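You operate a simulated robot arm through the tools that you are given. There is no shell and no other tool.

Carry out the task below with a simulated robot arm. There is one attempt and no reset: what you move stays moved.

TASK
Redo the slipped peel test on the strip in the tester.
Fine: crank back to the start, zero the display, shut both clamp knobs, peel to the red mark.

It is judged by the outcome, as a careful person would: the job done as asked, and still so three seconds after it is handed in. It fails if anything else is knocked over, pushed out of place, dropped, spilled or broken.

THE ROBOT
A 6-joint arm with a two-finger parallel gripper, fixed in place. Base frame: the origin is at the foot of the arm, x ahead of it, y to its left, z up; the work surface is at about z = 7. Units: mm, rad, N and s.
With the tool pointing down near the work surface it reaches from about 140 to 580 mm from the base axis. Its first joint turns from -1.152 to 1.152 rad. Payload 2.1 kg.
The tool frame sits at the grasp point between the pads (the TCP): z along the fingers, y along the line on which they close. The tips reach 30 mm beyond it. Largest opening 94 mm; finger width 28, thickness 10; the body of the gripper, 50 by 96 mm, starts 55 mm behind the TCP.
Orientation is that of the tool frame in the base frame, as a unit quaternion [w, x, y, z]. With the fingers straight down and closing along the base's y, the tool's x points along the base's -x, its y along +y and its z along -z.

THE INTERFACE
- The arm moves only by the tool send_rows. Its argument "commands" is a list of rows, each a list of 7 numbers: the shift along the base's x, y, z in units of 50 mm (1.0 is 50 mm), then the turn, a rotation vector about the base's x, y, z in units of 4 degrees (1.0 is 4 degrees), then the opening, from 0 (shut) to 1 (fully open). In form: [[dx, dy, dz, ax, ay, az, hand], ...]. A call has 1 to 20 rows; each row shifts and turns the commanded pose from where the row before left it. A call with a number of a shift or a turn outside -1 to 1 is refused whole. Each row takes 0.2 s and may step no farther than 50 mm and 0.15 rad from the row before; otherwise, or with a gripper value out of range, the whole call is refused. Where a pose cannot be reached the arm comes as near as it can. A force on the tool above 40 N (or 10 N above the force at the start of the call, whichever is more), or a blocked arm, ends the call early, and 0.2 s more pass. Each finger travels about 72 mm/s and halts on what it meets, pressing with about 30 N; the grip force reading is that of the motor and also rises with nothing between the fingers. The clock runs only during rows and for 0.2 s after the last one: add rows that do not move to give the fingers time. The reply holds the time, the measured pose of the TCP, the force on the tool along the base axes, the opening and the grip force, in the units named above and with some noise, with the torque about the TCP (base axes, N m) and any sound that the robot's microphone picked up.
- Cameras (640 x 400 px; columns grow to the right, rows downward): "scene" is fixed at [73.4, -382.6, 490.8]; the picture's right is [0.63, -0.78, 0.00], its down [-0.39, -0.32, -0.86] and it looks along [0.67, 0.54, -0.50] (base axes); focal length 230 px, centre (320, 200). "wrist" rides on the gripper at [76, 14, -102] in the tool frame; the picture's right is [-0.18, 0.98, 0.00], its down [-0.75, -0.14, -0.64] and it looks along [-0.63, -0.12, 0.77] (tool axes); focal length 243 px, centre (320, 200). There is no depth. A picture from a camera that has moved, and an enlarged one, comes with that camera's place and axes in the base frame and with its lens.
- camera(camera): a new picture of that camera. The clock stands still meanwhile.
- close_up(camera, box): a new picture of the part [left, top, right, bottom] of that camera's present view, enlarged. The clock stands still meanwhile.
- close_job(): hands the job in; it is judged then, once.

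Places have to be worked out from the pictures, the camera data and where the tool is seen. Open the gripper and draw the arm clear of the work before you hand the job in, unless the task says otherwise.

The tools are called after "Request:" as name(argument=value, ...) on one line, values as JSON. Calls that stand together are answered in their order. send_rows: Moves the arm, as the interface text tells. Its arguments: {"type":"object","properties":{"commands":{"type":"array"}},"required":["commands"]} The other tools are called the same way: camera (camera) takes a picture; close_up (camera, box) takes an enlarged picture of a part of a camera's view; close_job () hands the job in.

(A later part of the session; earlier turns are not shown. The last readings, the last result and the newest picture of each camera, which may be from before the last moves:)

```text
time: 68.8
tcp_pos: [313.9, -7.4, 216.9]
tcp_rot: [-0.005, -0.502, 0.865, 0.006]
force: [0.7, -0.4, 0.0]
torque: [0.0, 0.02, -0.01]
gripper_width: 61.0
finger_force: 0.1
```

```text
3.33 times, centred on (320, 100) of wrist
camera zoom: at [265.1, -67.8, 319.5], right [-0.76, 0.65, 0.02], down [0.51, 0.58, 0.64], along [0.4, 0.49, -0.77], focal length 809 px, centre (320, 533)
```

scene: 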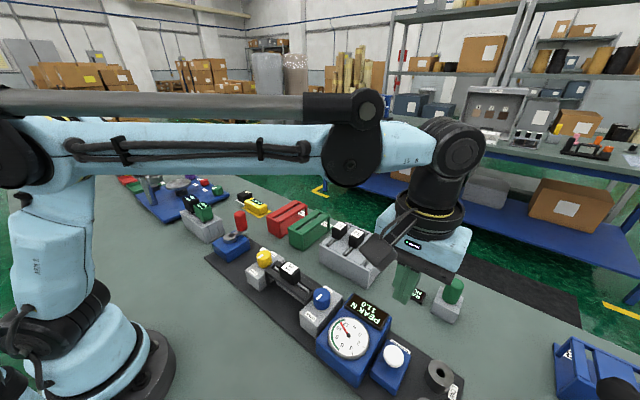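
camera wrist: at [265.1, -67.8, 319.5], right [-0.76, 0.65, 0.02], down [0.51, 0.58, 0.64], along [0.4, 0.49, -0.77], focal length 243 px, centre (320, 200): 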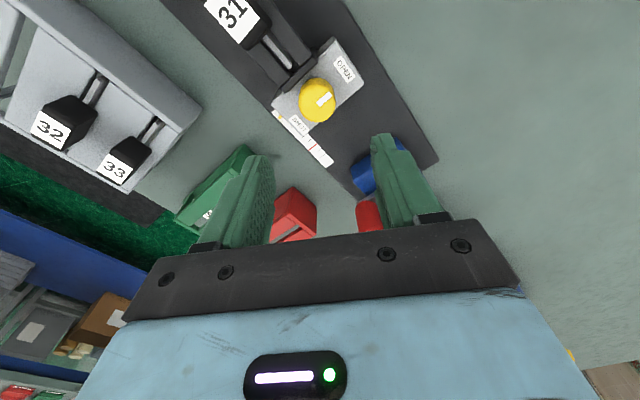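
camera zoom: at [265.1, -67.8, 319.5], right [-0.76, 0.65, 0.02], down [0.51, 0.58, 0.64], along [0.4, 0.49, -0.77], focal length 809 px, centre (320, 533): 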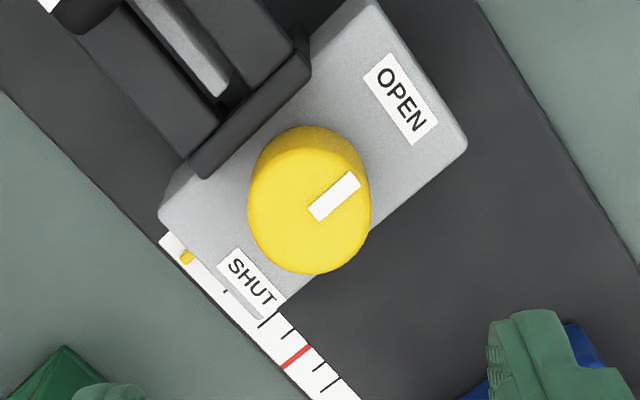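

The yellow knob sits at about (315.5,−7), same layout. I'll add 16° of yaw, descend over it and grip.

Request:
send_rows(commands=[[0.03, 0, -0.4, 0, 0, 1, 0.65], [0, 0, -0.4, 0, 0, 1, 0.65], [0, 0, -0.4, 0, 0, 1, 0.65], [0, 0, -0.4, 0, 0, 1, 0.65], [0, 0, -0.3, 0, 0, 0, 0.65], [0, 0, -0.2, 0, 0, 0, 0.65], [0, 0, 0, 0, 0, 0, 0.65]])

Request:
close_up(camera="wrist", box=[220, 90, 420, 240])

Request:
close_up(camera="scene", box=[210, 210, 330, 300])

```text
time: 70.4
tcp_pos: [315.2, -6.1, 112.3]
tcp_rot: [-0.007, -0.617, 0.787, 0.005]
force: [-0.2, -1.2, -0.2]
torque: [-0.04, 0.03, 0.03]
gripper_width: 61.3
finger_force: 0.1
```

```text
2.67 times, centred on (320, 165) of wrist
camera zoom: at [284.6, -78.3, 214.6], right [-0.91, 0.41, 0.02], down [0.33, 0.7, 0.64], along [0.25, 0.59, -0.77], focal length 647 px, centre (320, 293)
```

zoom: 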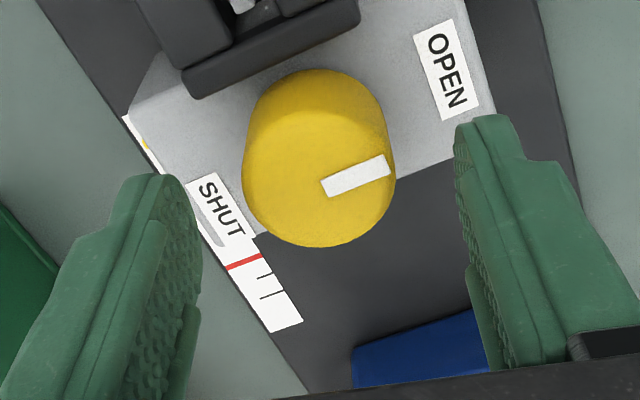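

```text
4.44 times, centred on (270, 255) of scene
camera zoom: at [73.4, -382.6, 490.8], right [0.63, -0.78, 0.0], down [-0.39, -0.32, -0.86], along [0.67, 0.54, -0.5], focal length 1025 px, centre (542, -44)
```

zoom: 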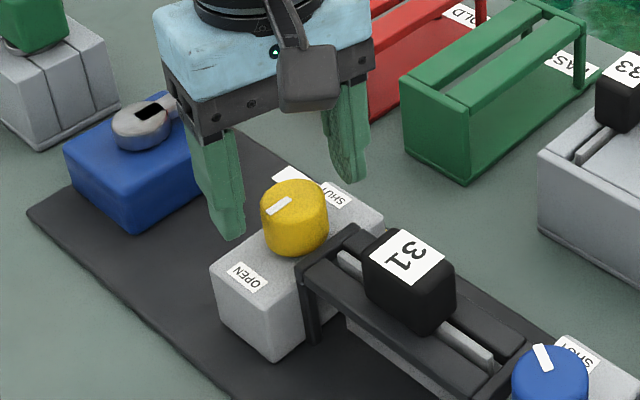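

The knob is centred within a millimetre. I'll go down 10 mm and close.

Request:
send_rows(commands=[[0.01, 0.01, -0.1, 0, 0, 0, 0.65], [0, 0, -0.1, 0, 0, 0, 0.65], [0, 0, 0, 0, 0, 0, 0.25], [0, 0, 0, 0, 0, 0, 0.25], [0, 0, 0, 0, 0, 0, 0.25]])

Request:
close_up(camera="wrist", box=[220, 90, 420, 240])

```text
time: 71.6
tcp_pos: [316.0, -5.8, 102.0]
tcp_rot: [-0.006, -0.617, 0.787, 0.005]
force: [-2.6, 1.0, 1.9]
torque: [-0.16, -0.28, -0.02]
gripper_width: 35.1
finger_force: 44.8
```

```text
2.67 times, centred on (320, 165) of wrist
camera zoom: at [284.8, -77.8, 204.7], right [-0.91, 0.41, 0.02], down [0.33, 0.7, 0.64], along [0.25, 0.59, -0.77], focal length 647 px, centre (320, 293)
```

zoom: 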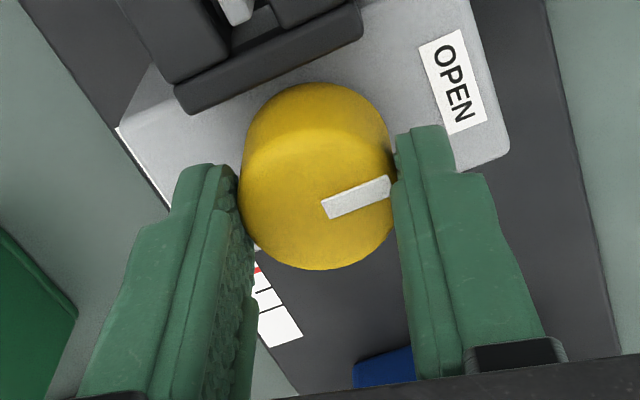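

Very low side load this time, so the grip is centred. I'll turn clockwise 60°.

Request:
send_rows(commands=[[0, 0, 0, 0, 0, -1, 0.25], [0, 0, 0, 0, 0, -1, 0.25], [0, 0, 0, 0, 0, -1, 0.25], [0, 0, 0, 0, 0, -1, 0.25], [0, 0, 0, 0, 0, -1, 0.25], [0, 0, 0, 0, 0, -1, 0.25], [0, 0, 0, 0, 0, -1, 0.25], [0, 0, 0, 0, 0, -1, 0.25], [0, 0, 0, 0, 0, -1, 0.25], [0, 0, 0, 0, 0, -1, 0.25], [0, 0, 0, 0, 0, -1, 0.25], [0, 0, 0, 0, 0, -1, 0.25], [0, 0, 0, 0, 0, -1, 0.25], [0, 0, 0, 0, 0, -1, 0.25], [0, 0, 0, 0, 0, -1, 0.25]])

Request:
close_up(camera="wrist", box=[220, 90, 420, 240])

```text
time: 72.9
tcp_pos: [316.4, -5.9, 102.3]
tcp_rot: [-0.004, -0.476, 0.88, 0.005]
force: [0.7, 0.2, -7.8]
torque: [0.02, -0.06, 0.02]
gripper_width: 35.1
finger_force: 45.0
stopped in row 6: the force on the tool passed its limit at 42 N (the readings are from after the stop); the commanded pose is now the measured one
```

```text
2.67 times, centred on (320, 165) of wrist
camera zoom: at [262.8, -64.0, 204.5], right [-0.72, 0.69, 0.01], down [0.54, 0.55, 0.64], along [0.44, 0.47, -0.77], focal length 647 px, centre (320, 293)
```

zoom: 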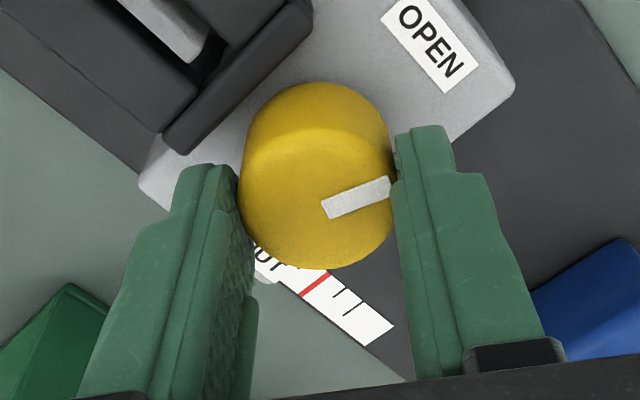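

It stopped on load after 20°; the tool has picked up a 0.7° tilt from earlier stops, which precesses as I turn. I'll remove the tilt and continue in shorter batches.

Request:
send_rows(commands=[[0, 0, 0, -0.07, -0.17, -0.5, 0.25], [0, 0, 0, 0, 0, -1, 0.25], [0, 0, 0, 0, 0, -1, 0.25], [0, 0, 0, 0, 0, -1, 0.25], [0, 0, 0, 0, 0, -1, 0.25], [0, 0, 0, 0, 0, 0, 0.25]])

```text
time: 74.3
tcp_pos: [317.0, -6.5, 101.5]
tcp_rot: [0.002, -0.332, 0.943, 0.0]
force: [3.6, -1.1, 3.4]
torque: [-0.38, -0.11, 0.01]
gripper_width: 34.9
finger_force: 45.1
```

Load is low now. I'll continue clockwise 32°.

Request:
send_rows(commands=[[0, 0, 0, 0, 0, -1, 0.25], [0, 0, 0, 0, 0, -1, 0.25], [0, 0, 0, 0, 0, -1, 0.25], [0, 0, 0, 0, 0, -1, 0.25], [0, 0, 0, 0, 0, -1, 0.25], [0, 0, 0, 0, 0, -1, 0.25], [0, 0, 0, 0, 0, -1, 0.25], [0, 0, 0, 0, 0, -1, 0.25], [0, 0, 0, 0, 0, 0, 0.25]])

Request:
close_up(camera="wrist", box=[220, 90, 420, 240])

```text
time: 76.3
tcp_pos: [316.2, -6.9, 101.9]
tcp_rot: [0.002, -0.058, 0.998, 0.0]
force: [14.3, -2.0, -14.2]
torque: [-0.15, -0.16, 0.03]
gripper_width: 34.9
finger_force: 44.9
```

```text
2.67 times, centred on (320, 165) of wrist
camera zoom: at [238.0, -2.0, 204.2], right [0.07, 1.0, 0.0], down [0.76, -0.05, 0.64], along [0.64, -0.04, -0.76], focal length 647 px, centre (320, 293)
```

zoom: 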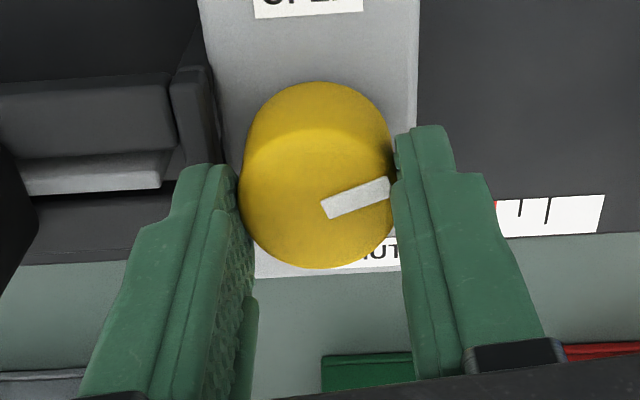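

Request:
send_rows(commands=[[0.015, 0, -0.015, 0, 0, -1, 0.25], [0, 0, 0, 0, 0, -1, 0.25], [0, 0, 0, 0, 0, -1, 0.25], [0, 0, 0, 0, 0, -1, 0.25], [0, 0, 0, 0, 0, -1, 0.25], [0, 0, 0, 0, 0, -1, 0.25], [0, 0, 0, 0, 0, -1, 0.25], [0, 0, 0, 0, 0, -1, 0.25], [0, 0, 0, 0, 0, 0, 0.25]])

Request:
close_up(camera="wrist", box=[220, 90, 420, 240])

```text
time: 77.2
tcp_pos: [315.8, -6.6, 101.7]
tcp_rot: [0.0, 0.054, 0.999, 0.0]
force: [-2.0, -0.4, 5.0]
torque: [0.15, -0.26, -0.04]
gripper_width: 34.9
finger_force: 45.4
stopped in row 4: the force on the tool passed its limit at 43 N (the readings are from after the stop); the commanded pose is now the measured one
```

```text
2.67 times, centred on (320, 165) of wrist
camera zoom: at [241.7, 15.1, 204.5], right [0.29, 0.96, 0.0], down [0.73, -0.22, 0.64], along [0.61, -0.19, -0.77], focal length 647 px, centre (320, 293)
```

zoom: 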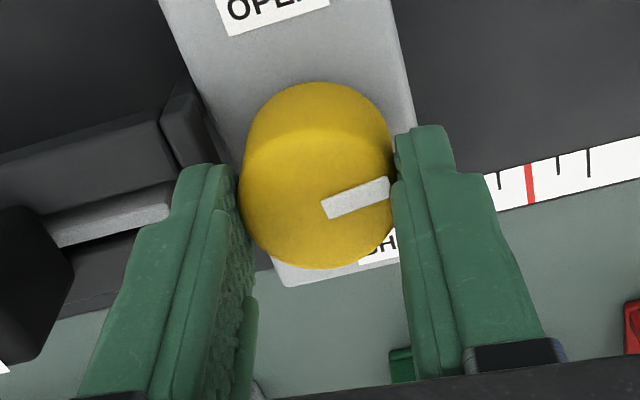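

Request:
send_rows(commands=[[0, 0, 0, 0, 0, -1, 0.25], [0, 0, 0, 0, 0, -1, 0.25], [0, 0, 0, 0, 0, -1, 0.25], [0, 0, 0, 0, 0, -1, 0.25], [0, 0, 0, 0, 0, -1, 0.25], [0, 0, 0, 0, 0, 0, 0.25]])

Request:
send_rows(commands=[[0, 0, 0, 0, 0, -1, 0.25], [0, 0, 0, 0, 0, -1, 0.25], [0, 0, 0, 0, 0, -1, 0.25], [0, 0, 0, 0, 0, 0, 0.25]])

Request:
close_up(camera="wrist", box=[220, 90, 420, 240])

```text
time: 78.6
tcp_pos: [317.4, -7.8, 102.5]
tcp_rot: [-0.001, 0.227, 0.974, -0.001]
force: [-8.7, -2.5, 8.7]
torque: [-0.26, 0.17, 0.03]
gripper_width: 35.1
finger_force: 44.8
```

```text
time: 79.4
tcp_pos: [316.6, -6.8, 102.1]
tcp_rot: [-0.001, 0.32, 0.947, 0.0]
force: [-2.1, -0.7, 4.3]
torque: [0.15, -0.29, 0.03]
gripper_width: 35.0
finger_force: 44.9
stopped in row 3: the force on the tool passed its limit at 43 N (the readings are from after the stop); the commanded pose is now the measured one
```

```text
2.67 times, centred on (320, 165) of wrist
camera zoom: at [263.9, 50.0, 204.6], right [0.74, 0.67, 0.0], down [0.52, -0.57, 0.64], along [0.43, -0.48, -0.77], focal length 647 px, centre (320, 293)
```

zoom: 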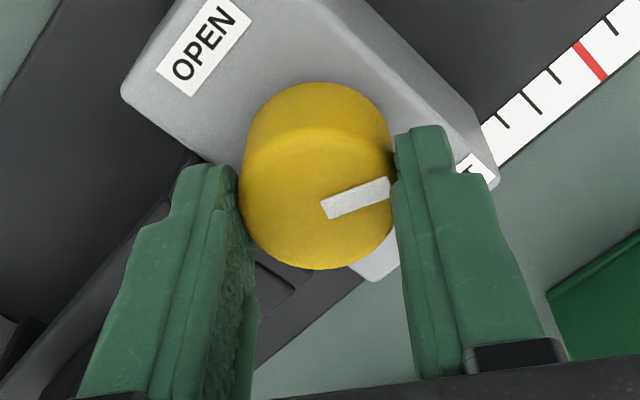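

About 114° turned. A few more degrees to reach the stop.

Request:
send_rows(commands=[[0, 0, 0, 0, 0, -1, 0.25], [0, 0, 0, 0, 0, -1, 0.25], [0, 0, 0, 0, 0, -1, 0.25], [0, 0, 0, 0, 0, 0, 0.25]])

Request:
close_up(camera="wrist", box=[220, 90, 420, 240])

```text
time: 80.4
tcp_pos: [317.0, -6.8, 102.2]
tcp_rot: [0.0, 0.416, 0.909, -0.001]
force: [-2.1, -5.0, -5.4]
torque: [0.22, -0.1, 1.4]
gripper_width: 35.0
finger_force: 44.8
```

```text
2.67 times, centred on (320, 165) of wrist
camera zoom: at [277.1, 59.3, 204.5], right [0.86, 0.5, 0.0], down [0.39, -0.66, 0.64], along [0.32, -0.56, -0.77], focal length 647 px, centre (320, 293)
```

zoom: 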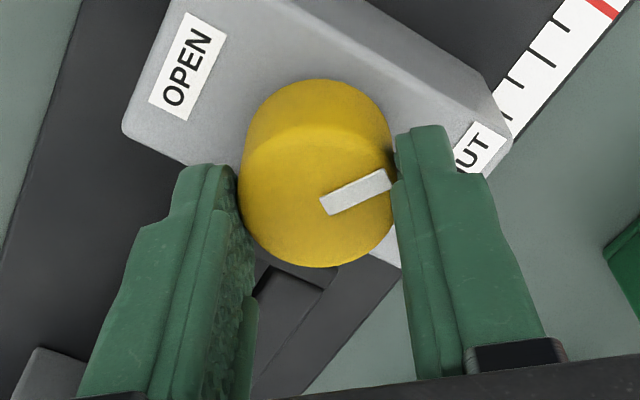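

Torque jumped to 1.4 N·m with the indicator about 120° from OPEN, the same end position as the blue knob, so it's shut on its stop. I'll release, lift clear, and move over toward the crank while turning the hand back.

Request:
send_rows(commands=[[0, 0, 0, 0, 0, 0, 0.65], [0, 0, 0, 0, 0, 0, 0.65], [0, 0, 0.2, 0, 0, 0, 0.65], [0, 0, 0.5, 0, 0, 0, 0.65], [0, 0, 0.5, 0, 0, 1, 0.65], [0, 0, 0.5, 0, 0, 1, 0.65], [0, 0, 0.5, 0, 0, 1, 0.65], [0, 0, 0.3, 0, 0, 1, 0.65], [0, 0.1, 0, 0, 0, 1, 0.65], [0, 0.2, 0, 0, 0, 1, 0.65], [0, 0.2, 0, 0, 0, 1, 0.65], [0, 0.2, 0, 0, 0, 1, 0.65], [0, 0.2, 0, 0, 0, 1, 0.65], [0, 0.2, 0, 0, 0, 1, 0.65], [0, 0.2, 0, 0, 0, 1, 0.65], [0, 0.2, 0, 0, 0, 1, 0.65]])

Request:
camera(camera="wrist")

Request:
close_up(camera="scene", box=[210, 210, 410, 350])

```text
time: 83.8
tcp_pos: [315.5, 67.6, 225.8]
tcp_rot: [-0.002, 0.011, 1.0, -0.001]
force: [-1.0, 0.4, -0.2]
torque: [0.02, 0.03, 0.0]
gripper_width: 61.1
finger_force: 0.1
```

```text
taken
camera wrist: at [239.5, 82.9, 329.0], right [0.2, 0.98, 0.0], down [0.75, -0.16, 0.64], along [0.63, -0.13, -0.77], focal length 243 px, centre (320, 200)
```

wrist: 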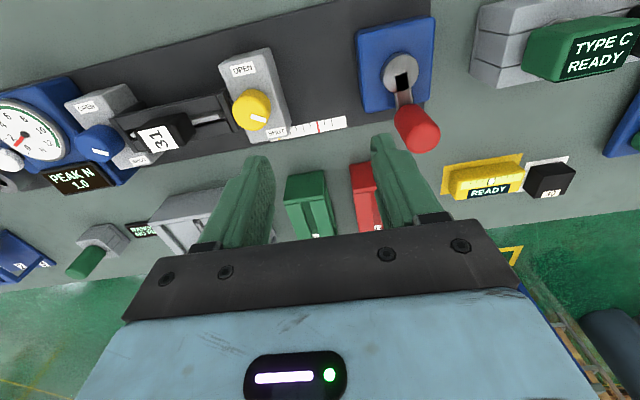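

```text
2.86 times, centred on (310, 280) of scene
camera zoom: at [73.4, -382.6, 490.8], right [0.63, -0.78, 0.0], down [-0.39, -0.32, -0.86], along [0.67, 0.54, -0.5], focal length 659 px, centre (349, -29)
```

zoom: 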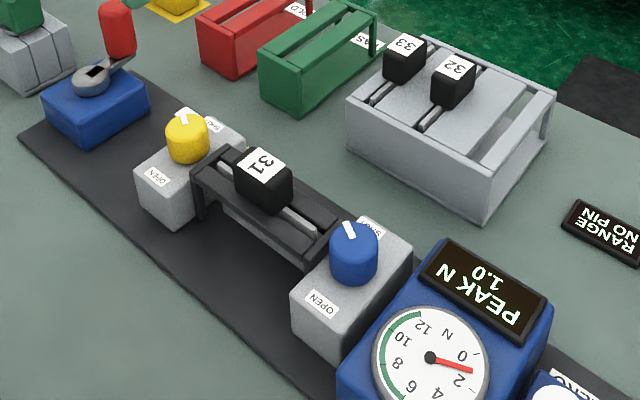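

The display now shows PEAK 1.0 after clamping. I need to see whether the carriage moved from the start: I'll look at the scale, indicators and display.

Request:
close_up(camera="wrist", box=[210, 40, 370, 150])

Request:
close_up(camera="wrist", box=[0, 70, 180, 200])

Request:
close_up(camera="wrist", box=[340, 10, 460, 160])

```text
3.64 times, centred on (290, 95) of wrist
camera zoom: at [239.5, 82.9, 329.0], right [0.2, 0.98, 0.0], down [0.75, -0.16, 0.64], along [0.63, -0.13, -0.77], focal length 882 px, centre (429, 582)
```

zoom: 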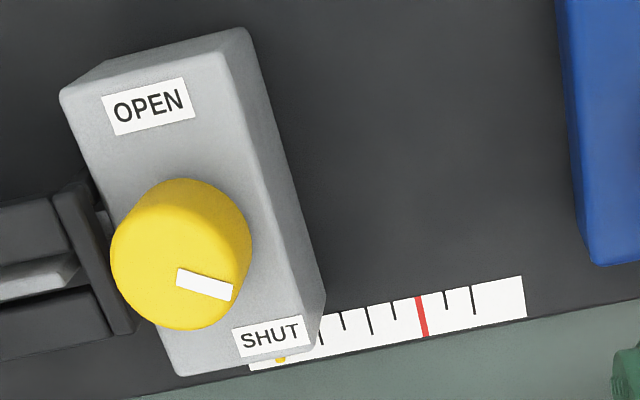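

```text
3.08 times, centred on (90, 135) of wrist
camera zoom: at [239.5, 82.9, 329.0], right [0.2, 0.98, 0.0], down [0.75, -0.16, 0.64], along [0.63, -0.13, -0.77], focal length 746 px, centre (1028, 400)
```

zoom: 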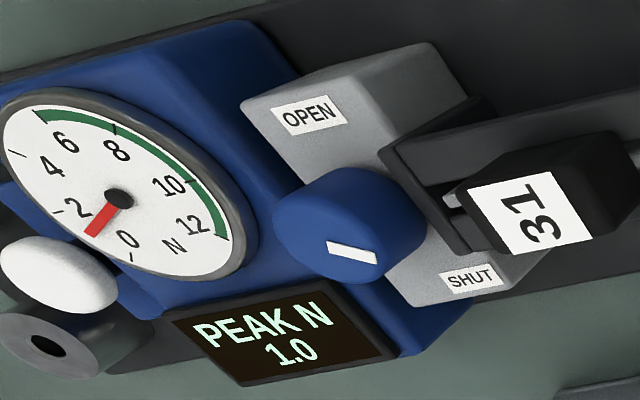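

```text
2.67 times, centred on (400, 85) of wrist
camera zoom: at [239.5, 82.9, 329.0], right [0.2, 0.98, 0.0], down [0.75, -0.16, 0.64], along [0.63, -0.13, -0.77], focal length 647 px, centre (107, 507)
```

zoom: 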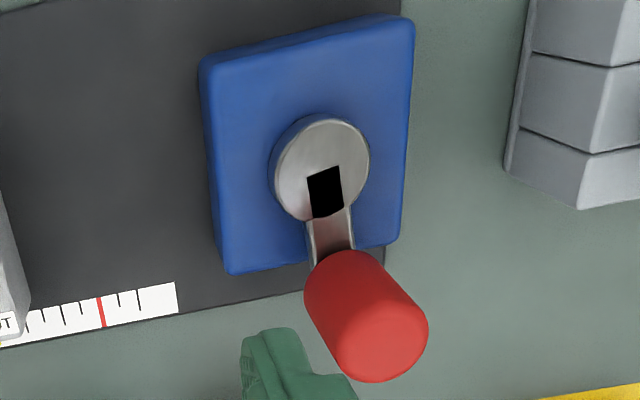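

Both indicators now point to the SHUT side. The pointer may have shifted a little; I'll return to the same viewing pose as before (372,−15,287) for a like-for-like comparison of the scale.

Request:
send_rows(commands=[[0.19, -0.275, 0.21, 0, 0, 0.2, 0.62], [0.19, -0.275, 0.21, 0, 0, 0.1, 0.62], [0.19, -0.275, 0.21, 0, 0, 0, 0.62], [0.19, -0.275, 0.21, 0, 0, 0, 0.62], [0.19, -0.275, 0.21, 0, 0, 0, 0.62], [0.19, -0.273, 0.19, 0, 0, 0, 0.62], [0, 0, 0, 0, 0, 0, 0.62]])

Request:
close_up(camera="wrist", box=[280, 0, 410, 90])

Request:
close_up(camera="wrist", box=[20, 0, 200, 130])

Request:
camera(camera="wrist")

```text
time: 85.4
tcp_pos: [373.0, -16.4, 288.3]
tcp_rot: [-0.001, 0.001, 1.0, -0.001]
force: [0.1, 0.4, 0.0]
torque: [-0.05, 0.02, -0.01]
gripper_width: 58.3
finger_force: 0.1
```

```text
4.44 times, centred on (345, 45) of wrist
camera zoom: at [296.5, -1.7, 391.8], right [0.19, 0.98, 0.0], down [0.75, -0.14, 0.64], along [0.63, -0.12, -0.77], focal length 1078 px, centre (209, 889)
```

zoom: 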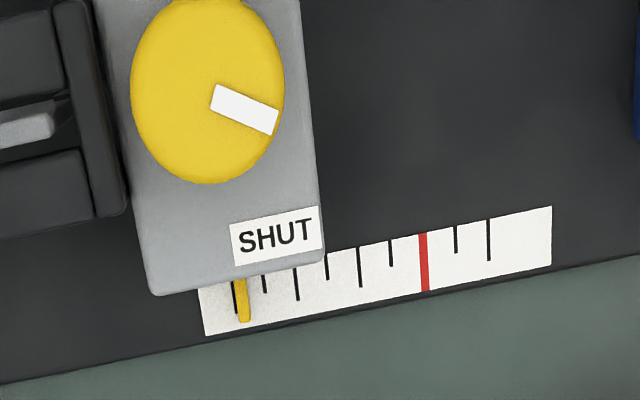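

```text
3.08 times, centred on (110, 65) of wrist
camera zoom: at [296.5, -1.7, 391.8], right [0.19, 0.98, 0.0], down [0.75, -0.14, 0.64], along [0.63, -0.12, -0.77], focal length 746 px, centre (966, 615)
```

zoom: 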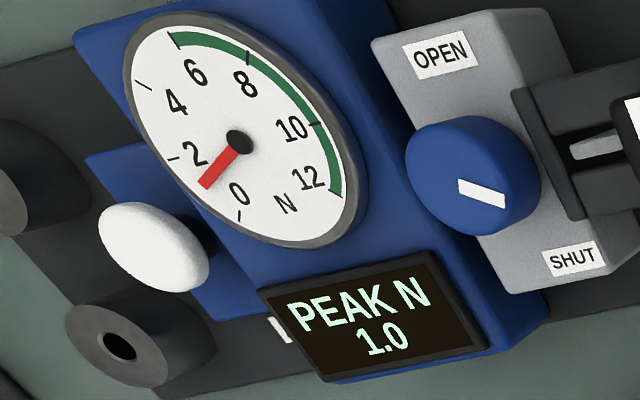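

```text
taken
camera wrist: at [296.5, -1.7, 391.8], right [0.19, 0.98, 0.0], down [0.75, -0.14, 0.64], along [0.63, -0.12, -0.77], focal length 243 px, centre (320, 200)
```

wrist: 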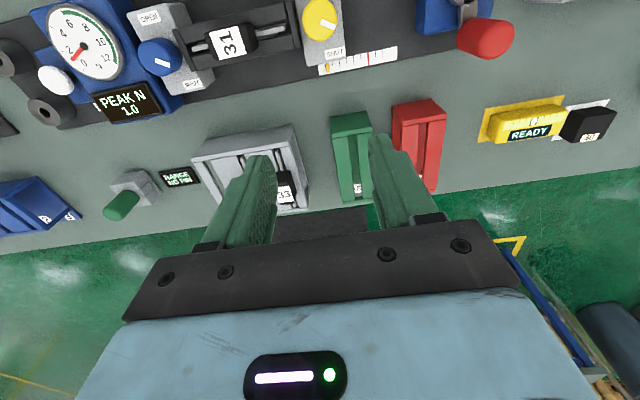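

Request:
close_up(camera="wrist", box=[315, 40, 375, 80])

```text
10.00 times, centred on (345, 60) of wrist
camera zoom: at [296.5, -1.7, 391.8], right [0.19, 0.98, 0.0], down [0.75, -0.14, 0.64], along [0.63, -0.12, -0.77], focal length 2426 px, centre (70, 1600)
```

zoom: 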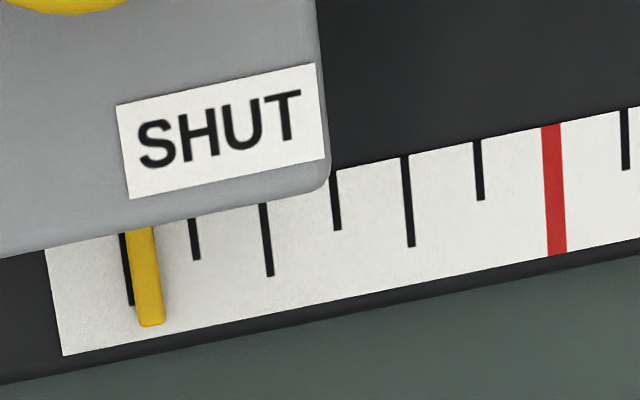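

The pointer is 2 mm past the start tick with 1.0 N showing, i.e. the strip was gripped at the start and has just taken up a little load, so the peel simply continues from here. I'll now go above the crank handle (about (355,157)) with the hand turned +40°.

Request:
send_rows(commands=[[-0.034, 0.345, -0.1, 0, 0, 1, 0.62], [-0.034, 0.345, -0.1, 0, 0, 1, 0.62], [-0.034, 0.345, -0.1, 0, 0, 1, 0.62], [-0.034, 0.345, -0.1, 0, 0, 1, 0.62], [-0.034, 0.345, -0.1, 0, 0, 1, 0.62], [-0.034, 0.345, -0.1, 0, 0, 1, 0.62], [-0.034, 0.345, -0.1, 0, 0, 1, 0.62], [-0.034, 0.345, -0.1, 0, 0, 1, 0.62], [-0.034, 0.345, -0.1, 0, 0, 1, 0.62], [-0.034, 0.345, -0.1, 0, 0, 1, 0.62], [0, 0, 0, 0, 0, 0, 0.62]])

Request:
camera(camera="wrist")

Request:
close_up(camera="wrist", box=[220, 30, 420, 170])

```text
time: 87.8
tcp_pos: [356.3, 158.5, 237.9]
tcp_rot: [0.0, -0.343, 0.939, -0.001]
force: [0.0, -0.3, -0.2]
torque: [-0.01, -0.02, -0.01]
gripper_width: 58.4
finger_force: 0.1
```

```text
taken
camera wrist: at [288.6, 119.8, 341.0], right [-0.49, 0.87, 0.0], down [0.67, 0.38, 0.64], along [0.56, 0.31, -0.77], focal length 243 px, centre (320, 200)
```

wrist: 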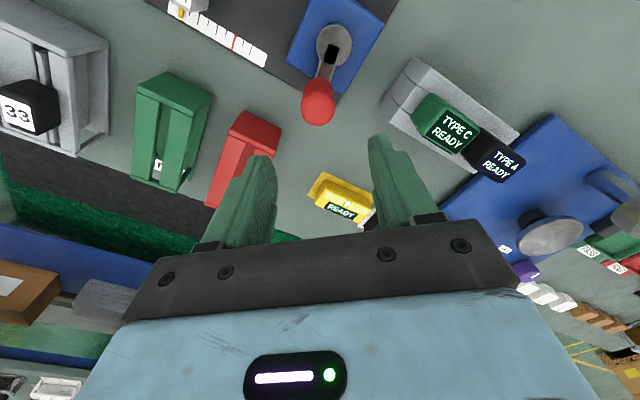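

```text
2.86 times, centred on (320, 100) of wrist
camera zoom: at [288.6, 119.8, 341.0], right [-0.49, 0.87, 0.0], down [0.67, 0.38, 0.64], along [0.56, 0.31, -0.77], focal length 693 px, centre (320, 486)
```

zoom: 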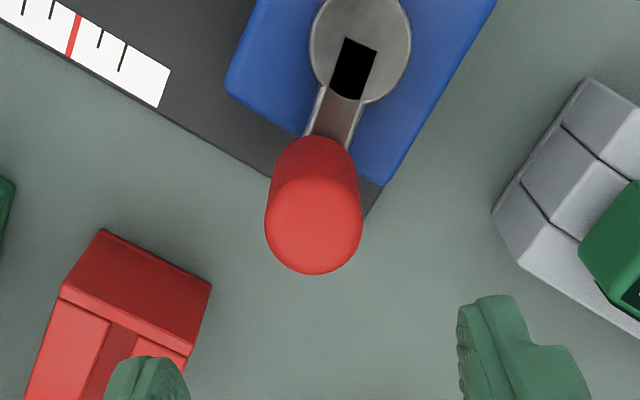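

The hub is at (316,149), the handle at (359.5,156), so the radius is about 44 mm and the crank angle about 8°. The peel needs roughly another 200° counter-clockwise; I'll first check in the air that the wrist can turn from 40° to about 150°.

Request:
send_rows(commands=[[0, 0, 0, 0, 0, 1, 0.62], [0, 0, 0, 0, 0, 1, 0.62], [0, 0, 0, 0, 0, 1, 0.62], [0, 0, 0, 0, 0, 1, 0.62], [0, 0, 0, 0, 0, 1, 0.62], [0, 0, 0, 0, 0, 1, 0.62], [0, 0, 0, 0, 0, 1, 0.62], [0, 0, 0, 0, 0, 1, 0.62], [0, 0, 0, 0, 0, 1, 0.62], [0, 0, 0, 0, 0, 1, 0.62], [0, 0, 0, 0, 0, 1, 0.62], [0, 0, 0, 0, 0, 1, 0.62], [0, 0, 0, 0, 0, 1, 0.62], [0, 0, 0, 0, 0, 1, 0.62], [0, 0, 0, 0, 0, 1, 0.62], [0, 0, 0, 0, 0, 1, 0.62], [0, 0, 0, 0, 0, 1, 0.62], [0, 0, 0, 0, 0, 1, 0.62], [0, 0, 0, 0, 0, 1, 0.62], [0, 0, 0, 0, 0, 1, 0.62]])

```text
time: 92.0
tcp_pos: [355.8, 157.1, 237.9]
tcp_rot: [0.0, 0.866, -0.501, 0.001]
force: [-0.4, -0.4, 0.1]
torque: [-0.01, 0.01, 0.01]
gripper_width: 58.2
finger_force: 0.1
```

120° is reachable; I'll check on to about 152°.

Request:
send_rows(commands=[[0, 0, 0, 0, 0, 1, 0.62], [0, 0, 0, 0, 0, 1, 0.62], [0, 0, 0, 0, 0, 1, 0.62], [0, 0, 0, 0, 0, 1, 0.62], [0, 0, 0, 0, 0, 1, 0.62], [0, 0, 0, 0, 0, 1, 0.62], [0, 0, 0, 0, 0, 1, 0.62], [0, 0, 0, 0, 0, 1, 0.62]])

```text
time: 93.8
tcp_pos: [356.1, 156.6, 237.5]
tcp_rot: [-0.001, 0.97, -0.242, 0.002]
force: [0.6, 0.0, 0.5]
torque: [0.01, -0.02, -0.04]
gripper_width: 58.3
finger_force: 0.1
```

The full range is reachable. I'll turn back to 40° and then descend around the handle.

Request:
send_rows(commands=[[0, 0, 0, 0, 0, -1, 0.62], [0, 0, 0, 0, 0, -1, 0.62], [0, 0, 0, 0, 0, -1, 0.62], [0, 0, 0, 0, 0, -1, 0.62], [0, 0, 0, 0, 0, -1, 0.62], [0, 0, 0, 0, 0, -1, 0.62], [0, 0, 0, 0, 0, -1, 0.62], [0, 0, 0, 0, 0, -1, 0.62], [0, 0, 0, 0, 0, -1, 0.62], [0, 0, 0, 0, 0, -1, 0.62], [0, 0, 0, 0, 0, -1, 0.62], [0, 0, 0, 0, 0, -1, 0.62], [0, 0, 0, 0, 0, -1, 0.62], [0, 0, 0, 0, 0, -1, 0.62], [0, 0, 0, 0, 0, -1, 0.62], [0, 0, 0, 0, 0, -1, 0.62], [0, 0, 0, 0, 0, -1, 0.62], [0, 0, 0, 0, 0, -1, 0.62], [0, 0, 0, 0, 0, -1, 0.62], [0, 0, 0, 0, 0, -1, 0.62]])

Request:
send_rows(commands=[[0.035, 0, 0, 0, 0, -1, 0.62], [0.035, 0, -0.1, 0, 0, -1, 0.62], [0, 0, -0.2, 0, 0, -1, 0.62], [0, 0, -0.3, 0, 0, -1, 0.62], [0, 0, -0.3, 0, 0, -1, 0.62], [0, 0, -0.3, 0, 0, -1, 0.62], [0, 0, -0.3, 0, 0, -1, 0.62], [0, 0, -0.3, 0, 0, -1, 0.62], [0, 0, 0, 0, 0, 0, 0.62]])

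Request:
camera(camera="wrist")

Request:
close_up(camera="wrist", box=[220, 60, 420, 220])

```text
time: 98.0
tcp_pos: [356.2, 158.5, 238.4]
tcp_rot: [0.0, -0.587, 0.81, -0.002]
force: [0.1, 0.7, 0.9]
torque: [0.02, 0.02, 0.03]
gripper_width: 58.4
finger_force: 0.0
```

```text
time: 100.0
tcp_pos: [360.9, 159.0, 148.8]
tcp_rot: [0.0, -0.341, 0.94, -0.002]
force: [0.0, 1.1, -0.1]
torque: [0.0, -0.02, 0.02]
gripper_width: 58.2
finger_force: 0.1
```

```text
taken
camera wrist: at [292.3, 119.7, 251.3], right [-0.49, 0.87, 0.0], down [0.67, 0.38, 0.64], along [0.56, 0.31, -0.77], focal length 243 px, centre (320, 200)
```

wrist: 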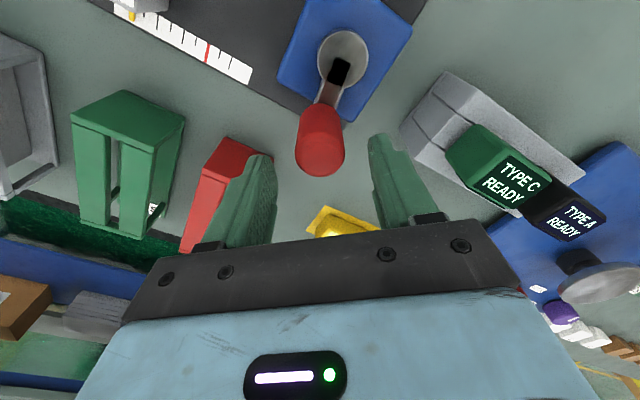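

```text
2.50 times, centred on (320, 140) of wrist
camera zoom: at [292.3, 119.7, 251.3], right [-0.49, 0.87, 0.0], down [0.67, 0.38, 0.64], along [0.56, 0.31, -0.77], focal length 606 px, centre (320, 350)
```

zoom: 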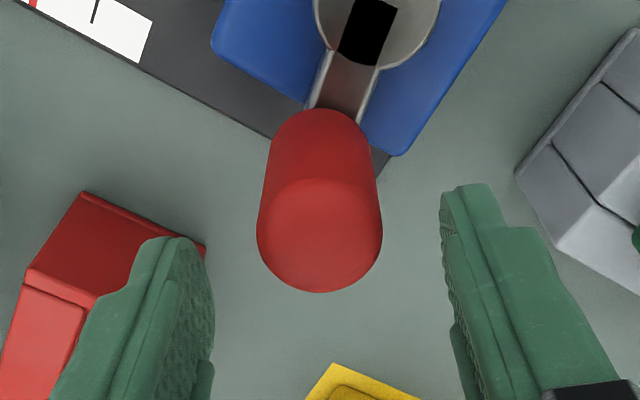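

The handle is at about (358.5,156). I'll shift −2.5 mm in x and −3 mm in y, lower to z≈108, and narrow the jaws to just over the handle width (34 mm) so the handle is caged but can swivel.

Request:
send_rows(commands=[[-0.05, -0.06, -0.2, 0, 0, 0, 0.62], [0, 0, -0.3, 0, 0, 0, 0.62], [0, 0, -0.3, 0, 0, 0, 0.62], [0, 0, 0, 0, 0, 0, 0.5], [0, 0, 0, 0, 0, 0, 0.42], [0, 0, 0, 0, 0, 0, 0.36], [0, 0, 0, 0, 0, 0, 0.36]])

Request:
close_up(camera="wrist", box=[220, 60, 420, 220])

```text
time: 101.6
tcp_pos: [358.6, 155.5, 108.5]
tcp_rot: [0.0, -0.341, 0.94, -0.001]
force: [0.7, 0.8, -0.3]
torque: [-0.05, 0.02, 0.0]
gripper_width: 33.9
finger_force: 0.5
```

```text
2.50 times, centred on (320, 140) of wrist
camera zoom: at [289.5, 116.0, 210.8], right [-0.49, 0.87, 0.0], down [0.67, 0.38, 0.64], along [0.56, 0.31, -0.77], focal length 606 px, centre (320, 350)
```

zoom: 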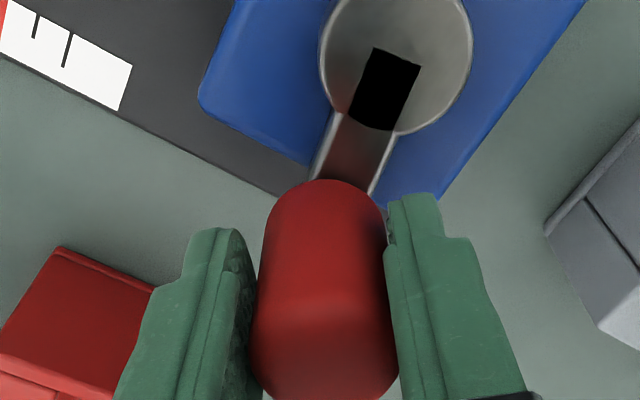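

The handle is caged with no load. I'll start peeling: counter-clockwise, 20° along the 43 mm circle about (316,149.3), the hand turning at about half that rate.

Request:
send_rows(commands=[[-0.0108, 0.0592, 0, 0, 0, 0.556, 0.36], [-0.0148, 0.0582, 0, 0, 0, 0.556, 0.36], [-0.0188, 0.0572, 0, 0, 0, 0.556, 0.36], [-0.0228, 0.0556, 0, 0, 0, 0.556, 0.36], [-0.0268, 0.0538, 0, 0, 0, 0.556, 0.36]])

Request:
camera(camera="wrist")

Request:
close_up(camera="scene", box=[220, 210, 420, 350])

```text
time: 102.8
tcp_pos: [353.5, 169.0, 109.3]
tcp_rot: [0.0, -0.432, 0.902, -0.002]
force: [13.9, 1.5, -4.8]
torque: [0.05, 0.17, 0.18]
gripper_width: 39.9
finger_force: 5.3
```

```text
taken
camera wrist: at [293.4, 117.9, 211.3], right [-0.65, 0.76, 0.0], down [0.58, 0.5, 0.64], along [0.49, 0.42, -0.77], focal length 243 px, centre (320, 200)
```

wrist: 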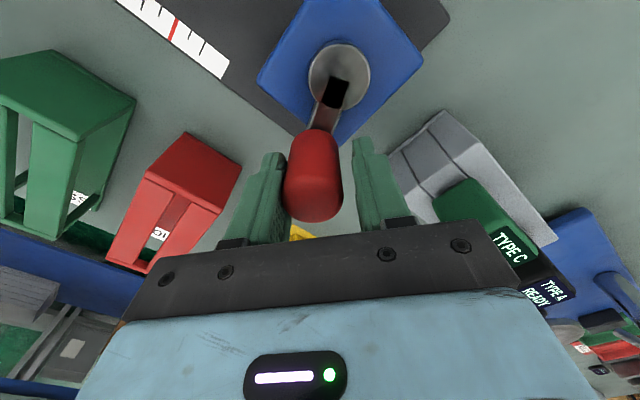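

```text
2.86 times, centred on (320, 280) of scene
camera zoom: at [73.4, -382.5, 490.8], right [0.63, -0.78, 0.0], down [-0.39, -0.32, -0.86], along [0.67, 0.54, -0.5], focal length 659 px, centre (320, -29)
```

zoom: 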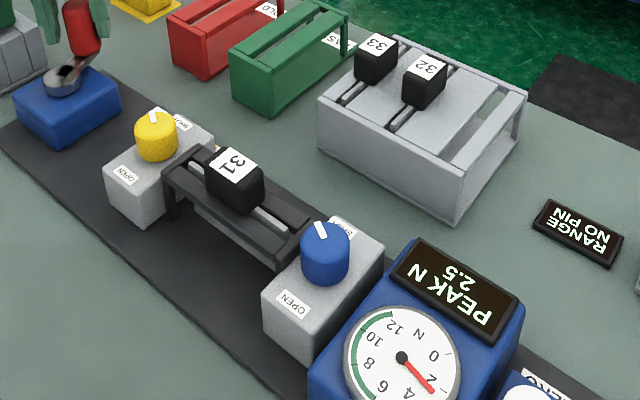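

The peel is under way (peak 2.5 N), but the caged finger yields (jaws pushed open to 40 mm). I'll grip the handle firmly now and from here on turn the hand one-to-one with the crank.

Request:
send_rows(commands=[[0, 0, 0, 0, 0, 0, 0.22], [0, 0, 0, 0, 0, 0, 0.22], [0, 0, 0, 0, 0, 0, 0.22]])

Request:
close_up(camera="wrist", box=[220, 20, 420, 220])

Request:
close_up(camera="scene", box=[220, 210, 420, 350])

```text
time: 103.6
tcp_pos: [354.2, 168.4, 107.9]
tcp_rot: [0.002, -0.43, 0.903, 0.0]
force: [29.1, 5.0, 3.7]
torque: [0.27, 1.12, 0.33]
gripper_width: 31.5
finger_force: 45.0
```

```text
2.00 times, centred on (320, 120) of wrist
camera zoom: at [293.8, 118.1, 211.2], right [-0.65, 0.76, 0.0], down [0.58, 0.5, 0.65], along [0.49, 0.42, -0.76], focal length 485 px, centre (320, 360)
```

zoom: 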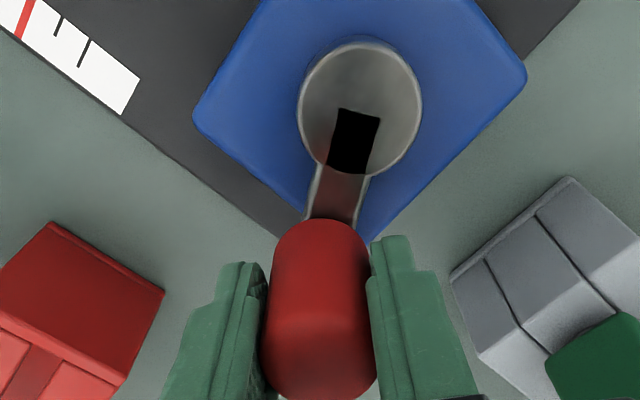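

```text
2.86 times, centred on (320, 280) of scene
camera zoom: at [73.4, -382.6, 490.8], right [0.63, -0.78, 0.0], down [-0.39, -0.32, -0.86], along [0.67, 0.54, -0.5], focal length 659 px, centre (320, -29)
```

zoom: 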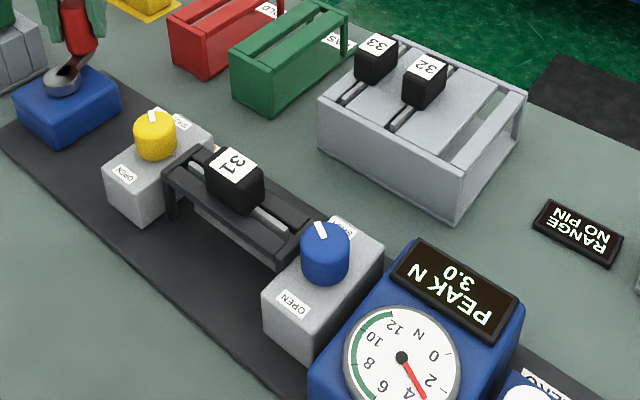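

Firm grip, peak 3.0 N. The side load shows the path should be slightly wider; I'll ease outward and continue counter-clockwise 20° with the hand tracking one-to-one.

Request:
send_rows(commands=[[0.0054, 0.0486, 0, 0, 0, 1, 0.22], [-0.0328, 0.0512, 0, 0, 0, 1, 0.22], [-0.0362, 0.049, 0, 0, 0, 1, 0.22], [-0.0396, 0.0464, 0, 0, 0, 1, 0.22], [-0.0426, 0.0434, 0, 0, 0, 1, 0.22]])

```text
time: 104.8
tcp_pos: [345.8, 181.3, 109.0]
tcp_rot: [0.001, -0.582, 0.813, -0.001]
force: [12.5, 10.6, 3.6]
torque: [0.77, 0.89, 0.06]
gripper_width: 31.6
finger_force: 45.1
```

Tracks well; torque is near zero. Continuing with a slightly larger radius (44.4 mm), 28° more.

Request:
send_rows(commands=[[-0.0354, 0.0526, 0, 0, 0, 1, 0.22], [-0.0492, 0.0378, 0, 0, 0, 1, 0.22], [-0.0516, 0.0342, 0, 0, 0, 1, 0.22], [-0.054, 0.0304, 0, 0, 0, 1, 0.22], [-0.056, 0.0268, 0, 0, 0, 1, 0.22], [-0.0576, 0.0226, 0, 0, 0, 1, 0.22], [-0.059, 0.0188, 0, 0, 0, 1, 0.22]])

Request:
camera(camera="wrist")

Request:
close_up(camera="scene", box=[220, 210, 420, 350])

```text
time: 106.4
tcp_pos: [327.4, 191.1, 109.8]
tcp_rot: [0.0, 0.761, -0.648, 0.001]
force: [-4.4, 8.3, 5.4]
torque: [-0.67, 0.75, -0.29]
gripper_width: 31.3
finger_force: 45.3
```

```text
taken
camera wrist: at [324.3, 114.0, 211.8], right [-1.0, 0.03, 0.0], down [0.02, 0.77, 0.64], along [0.02, 0.64, -0.77], focal length 243 px, centre (320, 200)
```

wrist: 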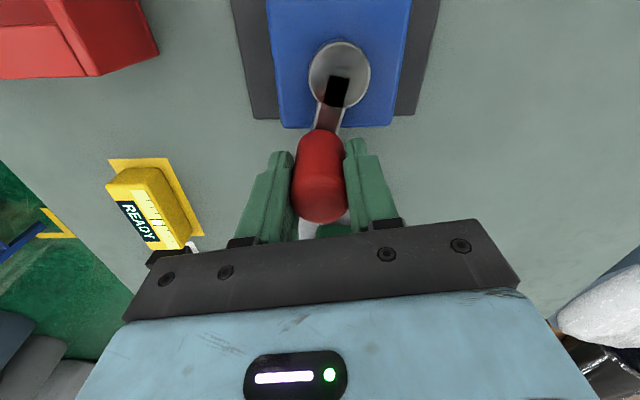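

```text
2.86 times, centred on (320, 280) of scene
camera zoom: at [73.4, -382.6, 490.8], right [0.63, -0.78, 0.0], down [-0.39, -0.32, -0.86], along [0.67, 0.54, -0.5], focal length 659 px, centre (320, -29)
```

zoom: 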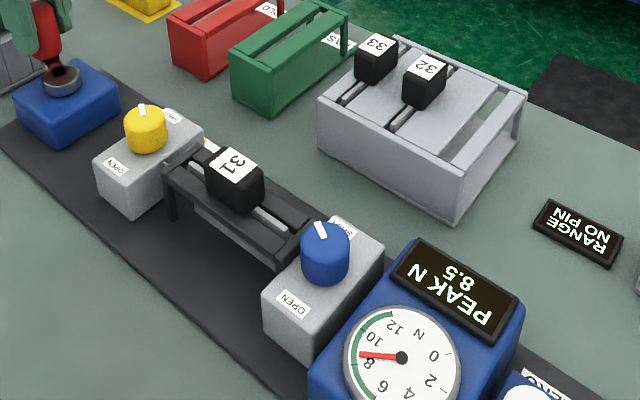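

Peak is 8.5 N and rising smoothly; hand yaw 99°, crank about 74°. I'll continue 24° more.

Request:
send_rows(commands=[[-0.0604, 0.0144, 0, 0, 0, 1, 0.22], [-0.061, 0.0102, 0, 0, 0, 1, 0.22], [-0.0618, 0.006, 0, 0, 0, 1, 0.22], [-0.062, 0.0016, 0, 0, 0, 1, 0.22], [-0.0618, -0.0028, 0, 0, 0, 1, 0.22], [-0.0616, -0.007, 0, 0, 0, 1, 0.22]])

Request:
close_up(camera="scene", box=[200, 200, 420, 350])

```text
time: 107.8
tcp_pos: [309.3, 192.7, 109.0]
tcp_rot: [-0.001, 0.88, -0.475, 0.002]
force: [6.7, 12.1, 10.1]
torque: [-0.81, 0.97, 0.32]
gripper_width: 31.5
finger_force: 44.7
```

```text
2.67 times, centred on (310, 275) of scene
camera zoom: at [73.4, -382.6, 490.8], right [0.63, -0.78, 0.0], down [-0.39, -0.32, -0.86], along [0.67, 0.54, -0.5], focal length 615 px, centre (347, 0)
```

zoom: 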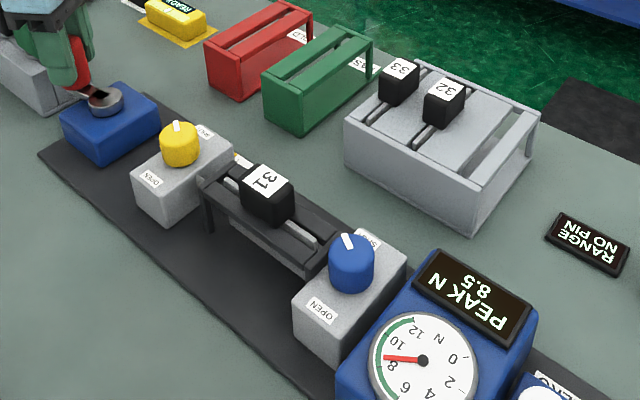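

The reading has levelled at 8.5 N and the carriage keeps moving. Another 24°.

Request:
send_rows(commands=[[-0.061, -0.0112, 0, 0, 0, 1, 0.22], [-0.06, -0.0156, 0, 0, 0, 1, 0.22], [-0.0588, -0.0196, 0, 0, 0, 1, 0.22], [-0.0572, -0.0238, 0, 0, 0, 1, 0.22], [-0.0556, -0.0276, 0, 0, 0, 1, 0.22], [-0.0534, -0.0314, 0, 0, 0, 1, 0.22]])

Request:
close_up(camera="scene", box=[200, 200, 420, 350])

Request:
camera(camera="wrist")

```text
time: 109.2
tcp_pos: [291.4, 186.1, 107.9]
tcp_rot: [-0.001, 0.959, -0.283, 0.003]
force: [7.3, 15.1, 22.1]
torque: [-0.1, 0.49, 0.63]
gripper_width: 31.7
finger_force: 45.0
```

```text
2.67 times, centred on (310, 275) of scene
camera zoom: at [73.3, -382.6, 490.8], right [0.63, -0.78, 0.0], down [-0.39, -0.32, -0.86], along [0.67, 0.54, -0.5], focal length 615 px, centre (347, 0)
```

zoom: 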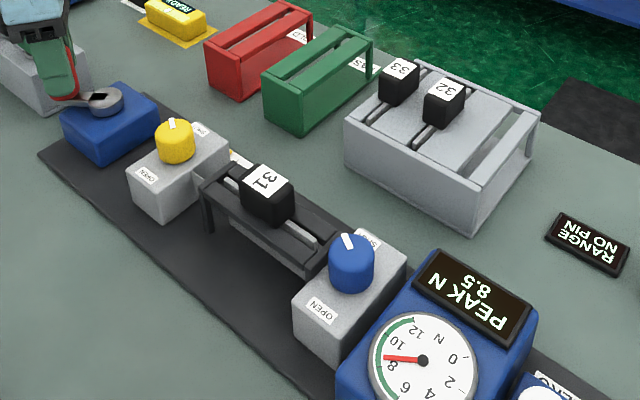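

```text
taken
camera wrist: at [346.9, 132.8, 211.7], right [-0.69, -0.73, 0.0], down [-0.56, 0.53, 0.64], along [-0.46, 0.44, -0.77], focal length 243 px, centre (320, 200)
```

wrist: 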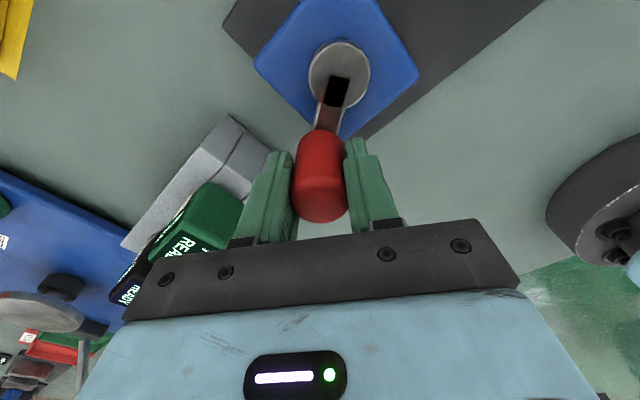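

Hand yaw is 147°, near my tested limit. I'll open the jaws slightly around the handle, lift 12 mm and check that the carriage holds before turning the hand back for a second bite.

Request:
send_rows(commands=[[0, 0, 0, 0, 0, 0, 0.5], [0, 0, 0, 0, 0, 0, 0.5], [0, 0, 0.12, 0, 0, 0, 0.5], [0, 0, 0.12, 0, 0, 0, 0.5], [0, 0, 0, 0, 0, 0, 0.5]])

Request:
close_up(camera="scene", box=[200, 200, 420, 350])

Request:
close_up(camera="wrist", box=[220, 20, 420, 220])

```text
time: 110.4
tcp_pos: [290.8, 186.2, 121.7]
tcp_rot: [0.0, 0.959, -0.284, 0.001]
force: [-0.5, -0.1, 0.3]
torque: [0.0, -0.02, 0.02]
gripper_width: 46.9
finger_force: 0.0
```

```text
2.67 times, centred on (310, 275) of scene
camera zoom: at [73.4, -382.6, 490.8], right [0.63, -0.78, 0.0], down [-0.39, -0.32, -0.86], along [0.67, 0.54, -0.5], focal length 615 px, centre (347, 0)
```

zoom: 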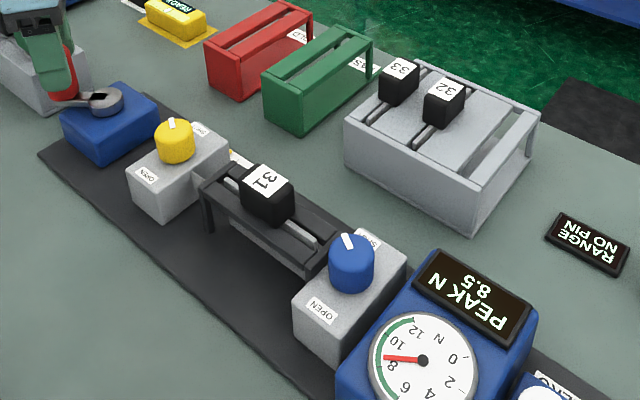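

```text
2.00 times, centred on (320, 120) of wrist
camera zoom: at [346.8, 132.6, 224.1], right [-0.69, -0.72, 0.0], down [-0.56, 0.53, 0.64], along [-0.46, 0.44, -0.77], focal length 485 px, centre (320, 360)
```

zoom: 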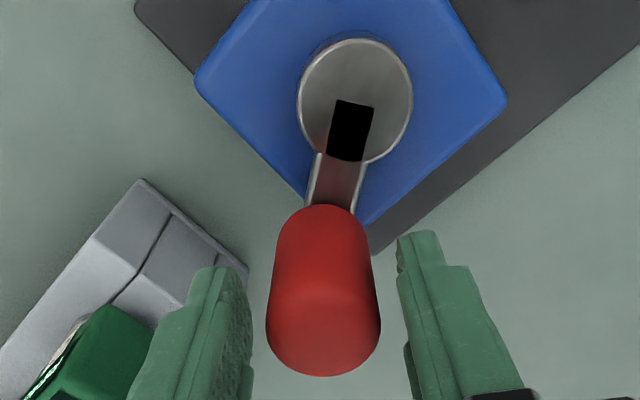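

The carriage holds on its own (peak 8.5 N unchanged). I'll turn the hand back in place around the handle.

Request:
send_rows(commands=[[0, 0, 0, 0, 0, -1, 0.5], [0, 0, 0, 0, 0, -1, 0.5], [0, 0, 0, 0, 0, -1, 0.5], [0, 0, 0, 0, 0, -1, 0.5], [0, 0, 0, 0, 0, -1, 0.5], [0, 0, 0, 0, 0, -1, 0.5], [0, 0, 0, 0, 0, -1, 0.5], [0, 0, 0, 0, 0, -1, 0.5], [0, 0, 0, 0, 0, -1, 0.5], [0, 0, 0, 0, 0, -1, 0.5], [0, 0, 0, 0, 0, -1, 0.5], [0, 0, 0, 0, 0, -1, 0.5], [0, 0, 0, 0, 0, -1, 0.5], [0, 0, 0, 0, 0, -1, 0.5], [0, 0, 0, 0, 0, -1, 0.5], [0, 0, 0, 0, 0, -1, 0.5], [0, 0, 0, 0, 0, -1, 0.5], [0, 0, 0, 0, 0, -1, 0.5], [0, 0, 0, 0, 0, -1, 0.5], [0, 0, 0, 0, 0, -1, 0.5]])

Request:
send_rows(commands=[[0, 0, 0, 0, 0, -1, 0.5], [0, 0, 0, 0, 0, -1, 0.5], [0, 0, 0, 0, 0, -1, 0.5], [0, 0, 0, 0, 0, -1, 0.5], [0, 0, 0, 0, 0, 0, 0.5]])

Request:
camera(camera="wrist")

Request:
close_up(camera="wrist", box=[220, 20, 420, 220])

```text
time: 114.6
tcp_pos: [291.8, 185.3, 121.4]
tcp_rot: [0.0, -0.551, 0.834, -0.001]
force: [-0.4, -0.4, -0.2]
torque: [0.02, 0.0, -0.03]
gripper_width: 46.7
finger_force: 0.2
```

```text
time: 115.8
tcp_pos: [291.0, 187.3, 120.0]
tcp_rot: [-0.001, -0.431, 0.902, -0.001]
force: [0.9, -0.1, -0.8]
torque: [-0.01, 0.0, -0.02]
gripper_width: 46.9
finger_force: 0.1
```

```text
taken
camera wrist: at [232.0, 136.2, 223.3], right [-0.65, 0.76, 0.0], down [0.58, 0.5, 0.64], along [0.49, 0.41, -0.77], focal length 243 px, centre (320, 200)
```

wrist: 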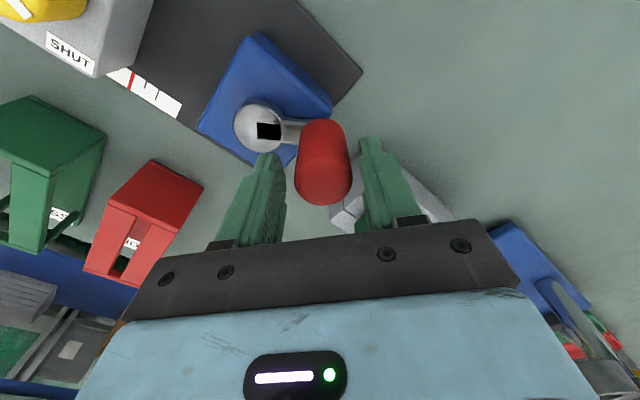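

```text
2.00 times, centred on (320, 120) of wrist
camera zoom: at [232.0, 136.2, 223.3], right [-0.65, 0.76, 0.0], down [0.58, 0.5, 0.64], along [0.49, 0.41, -0.77], focal length 485 px, centre (320, 360)
```

zoom: 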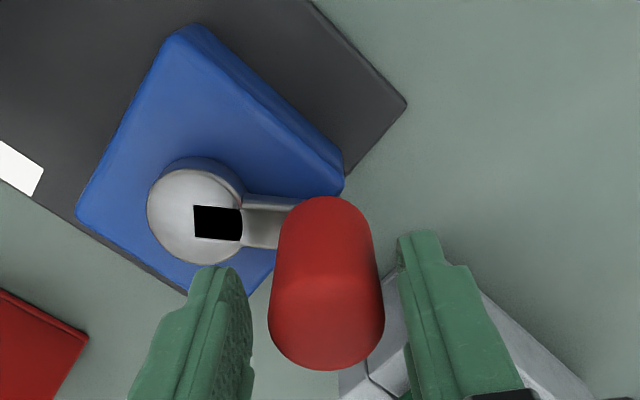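

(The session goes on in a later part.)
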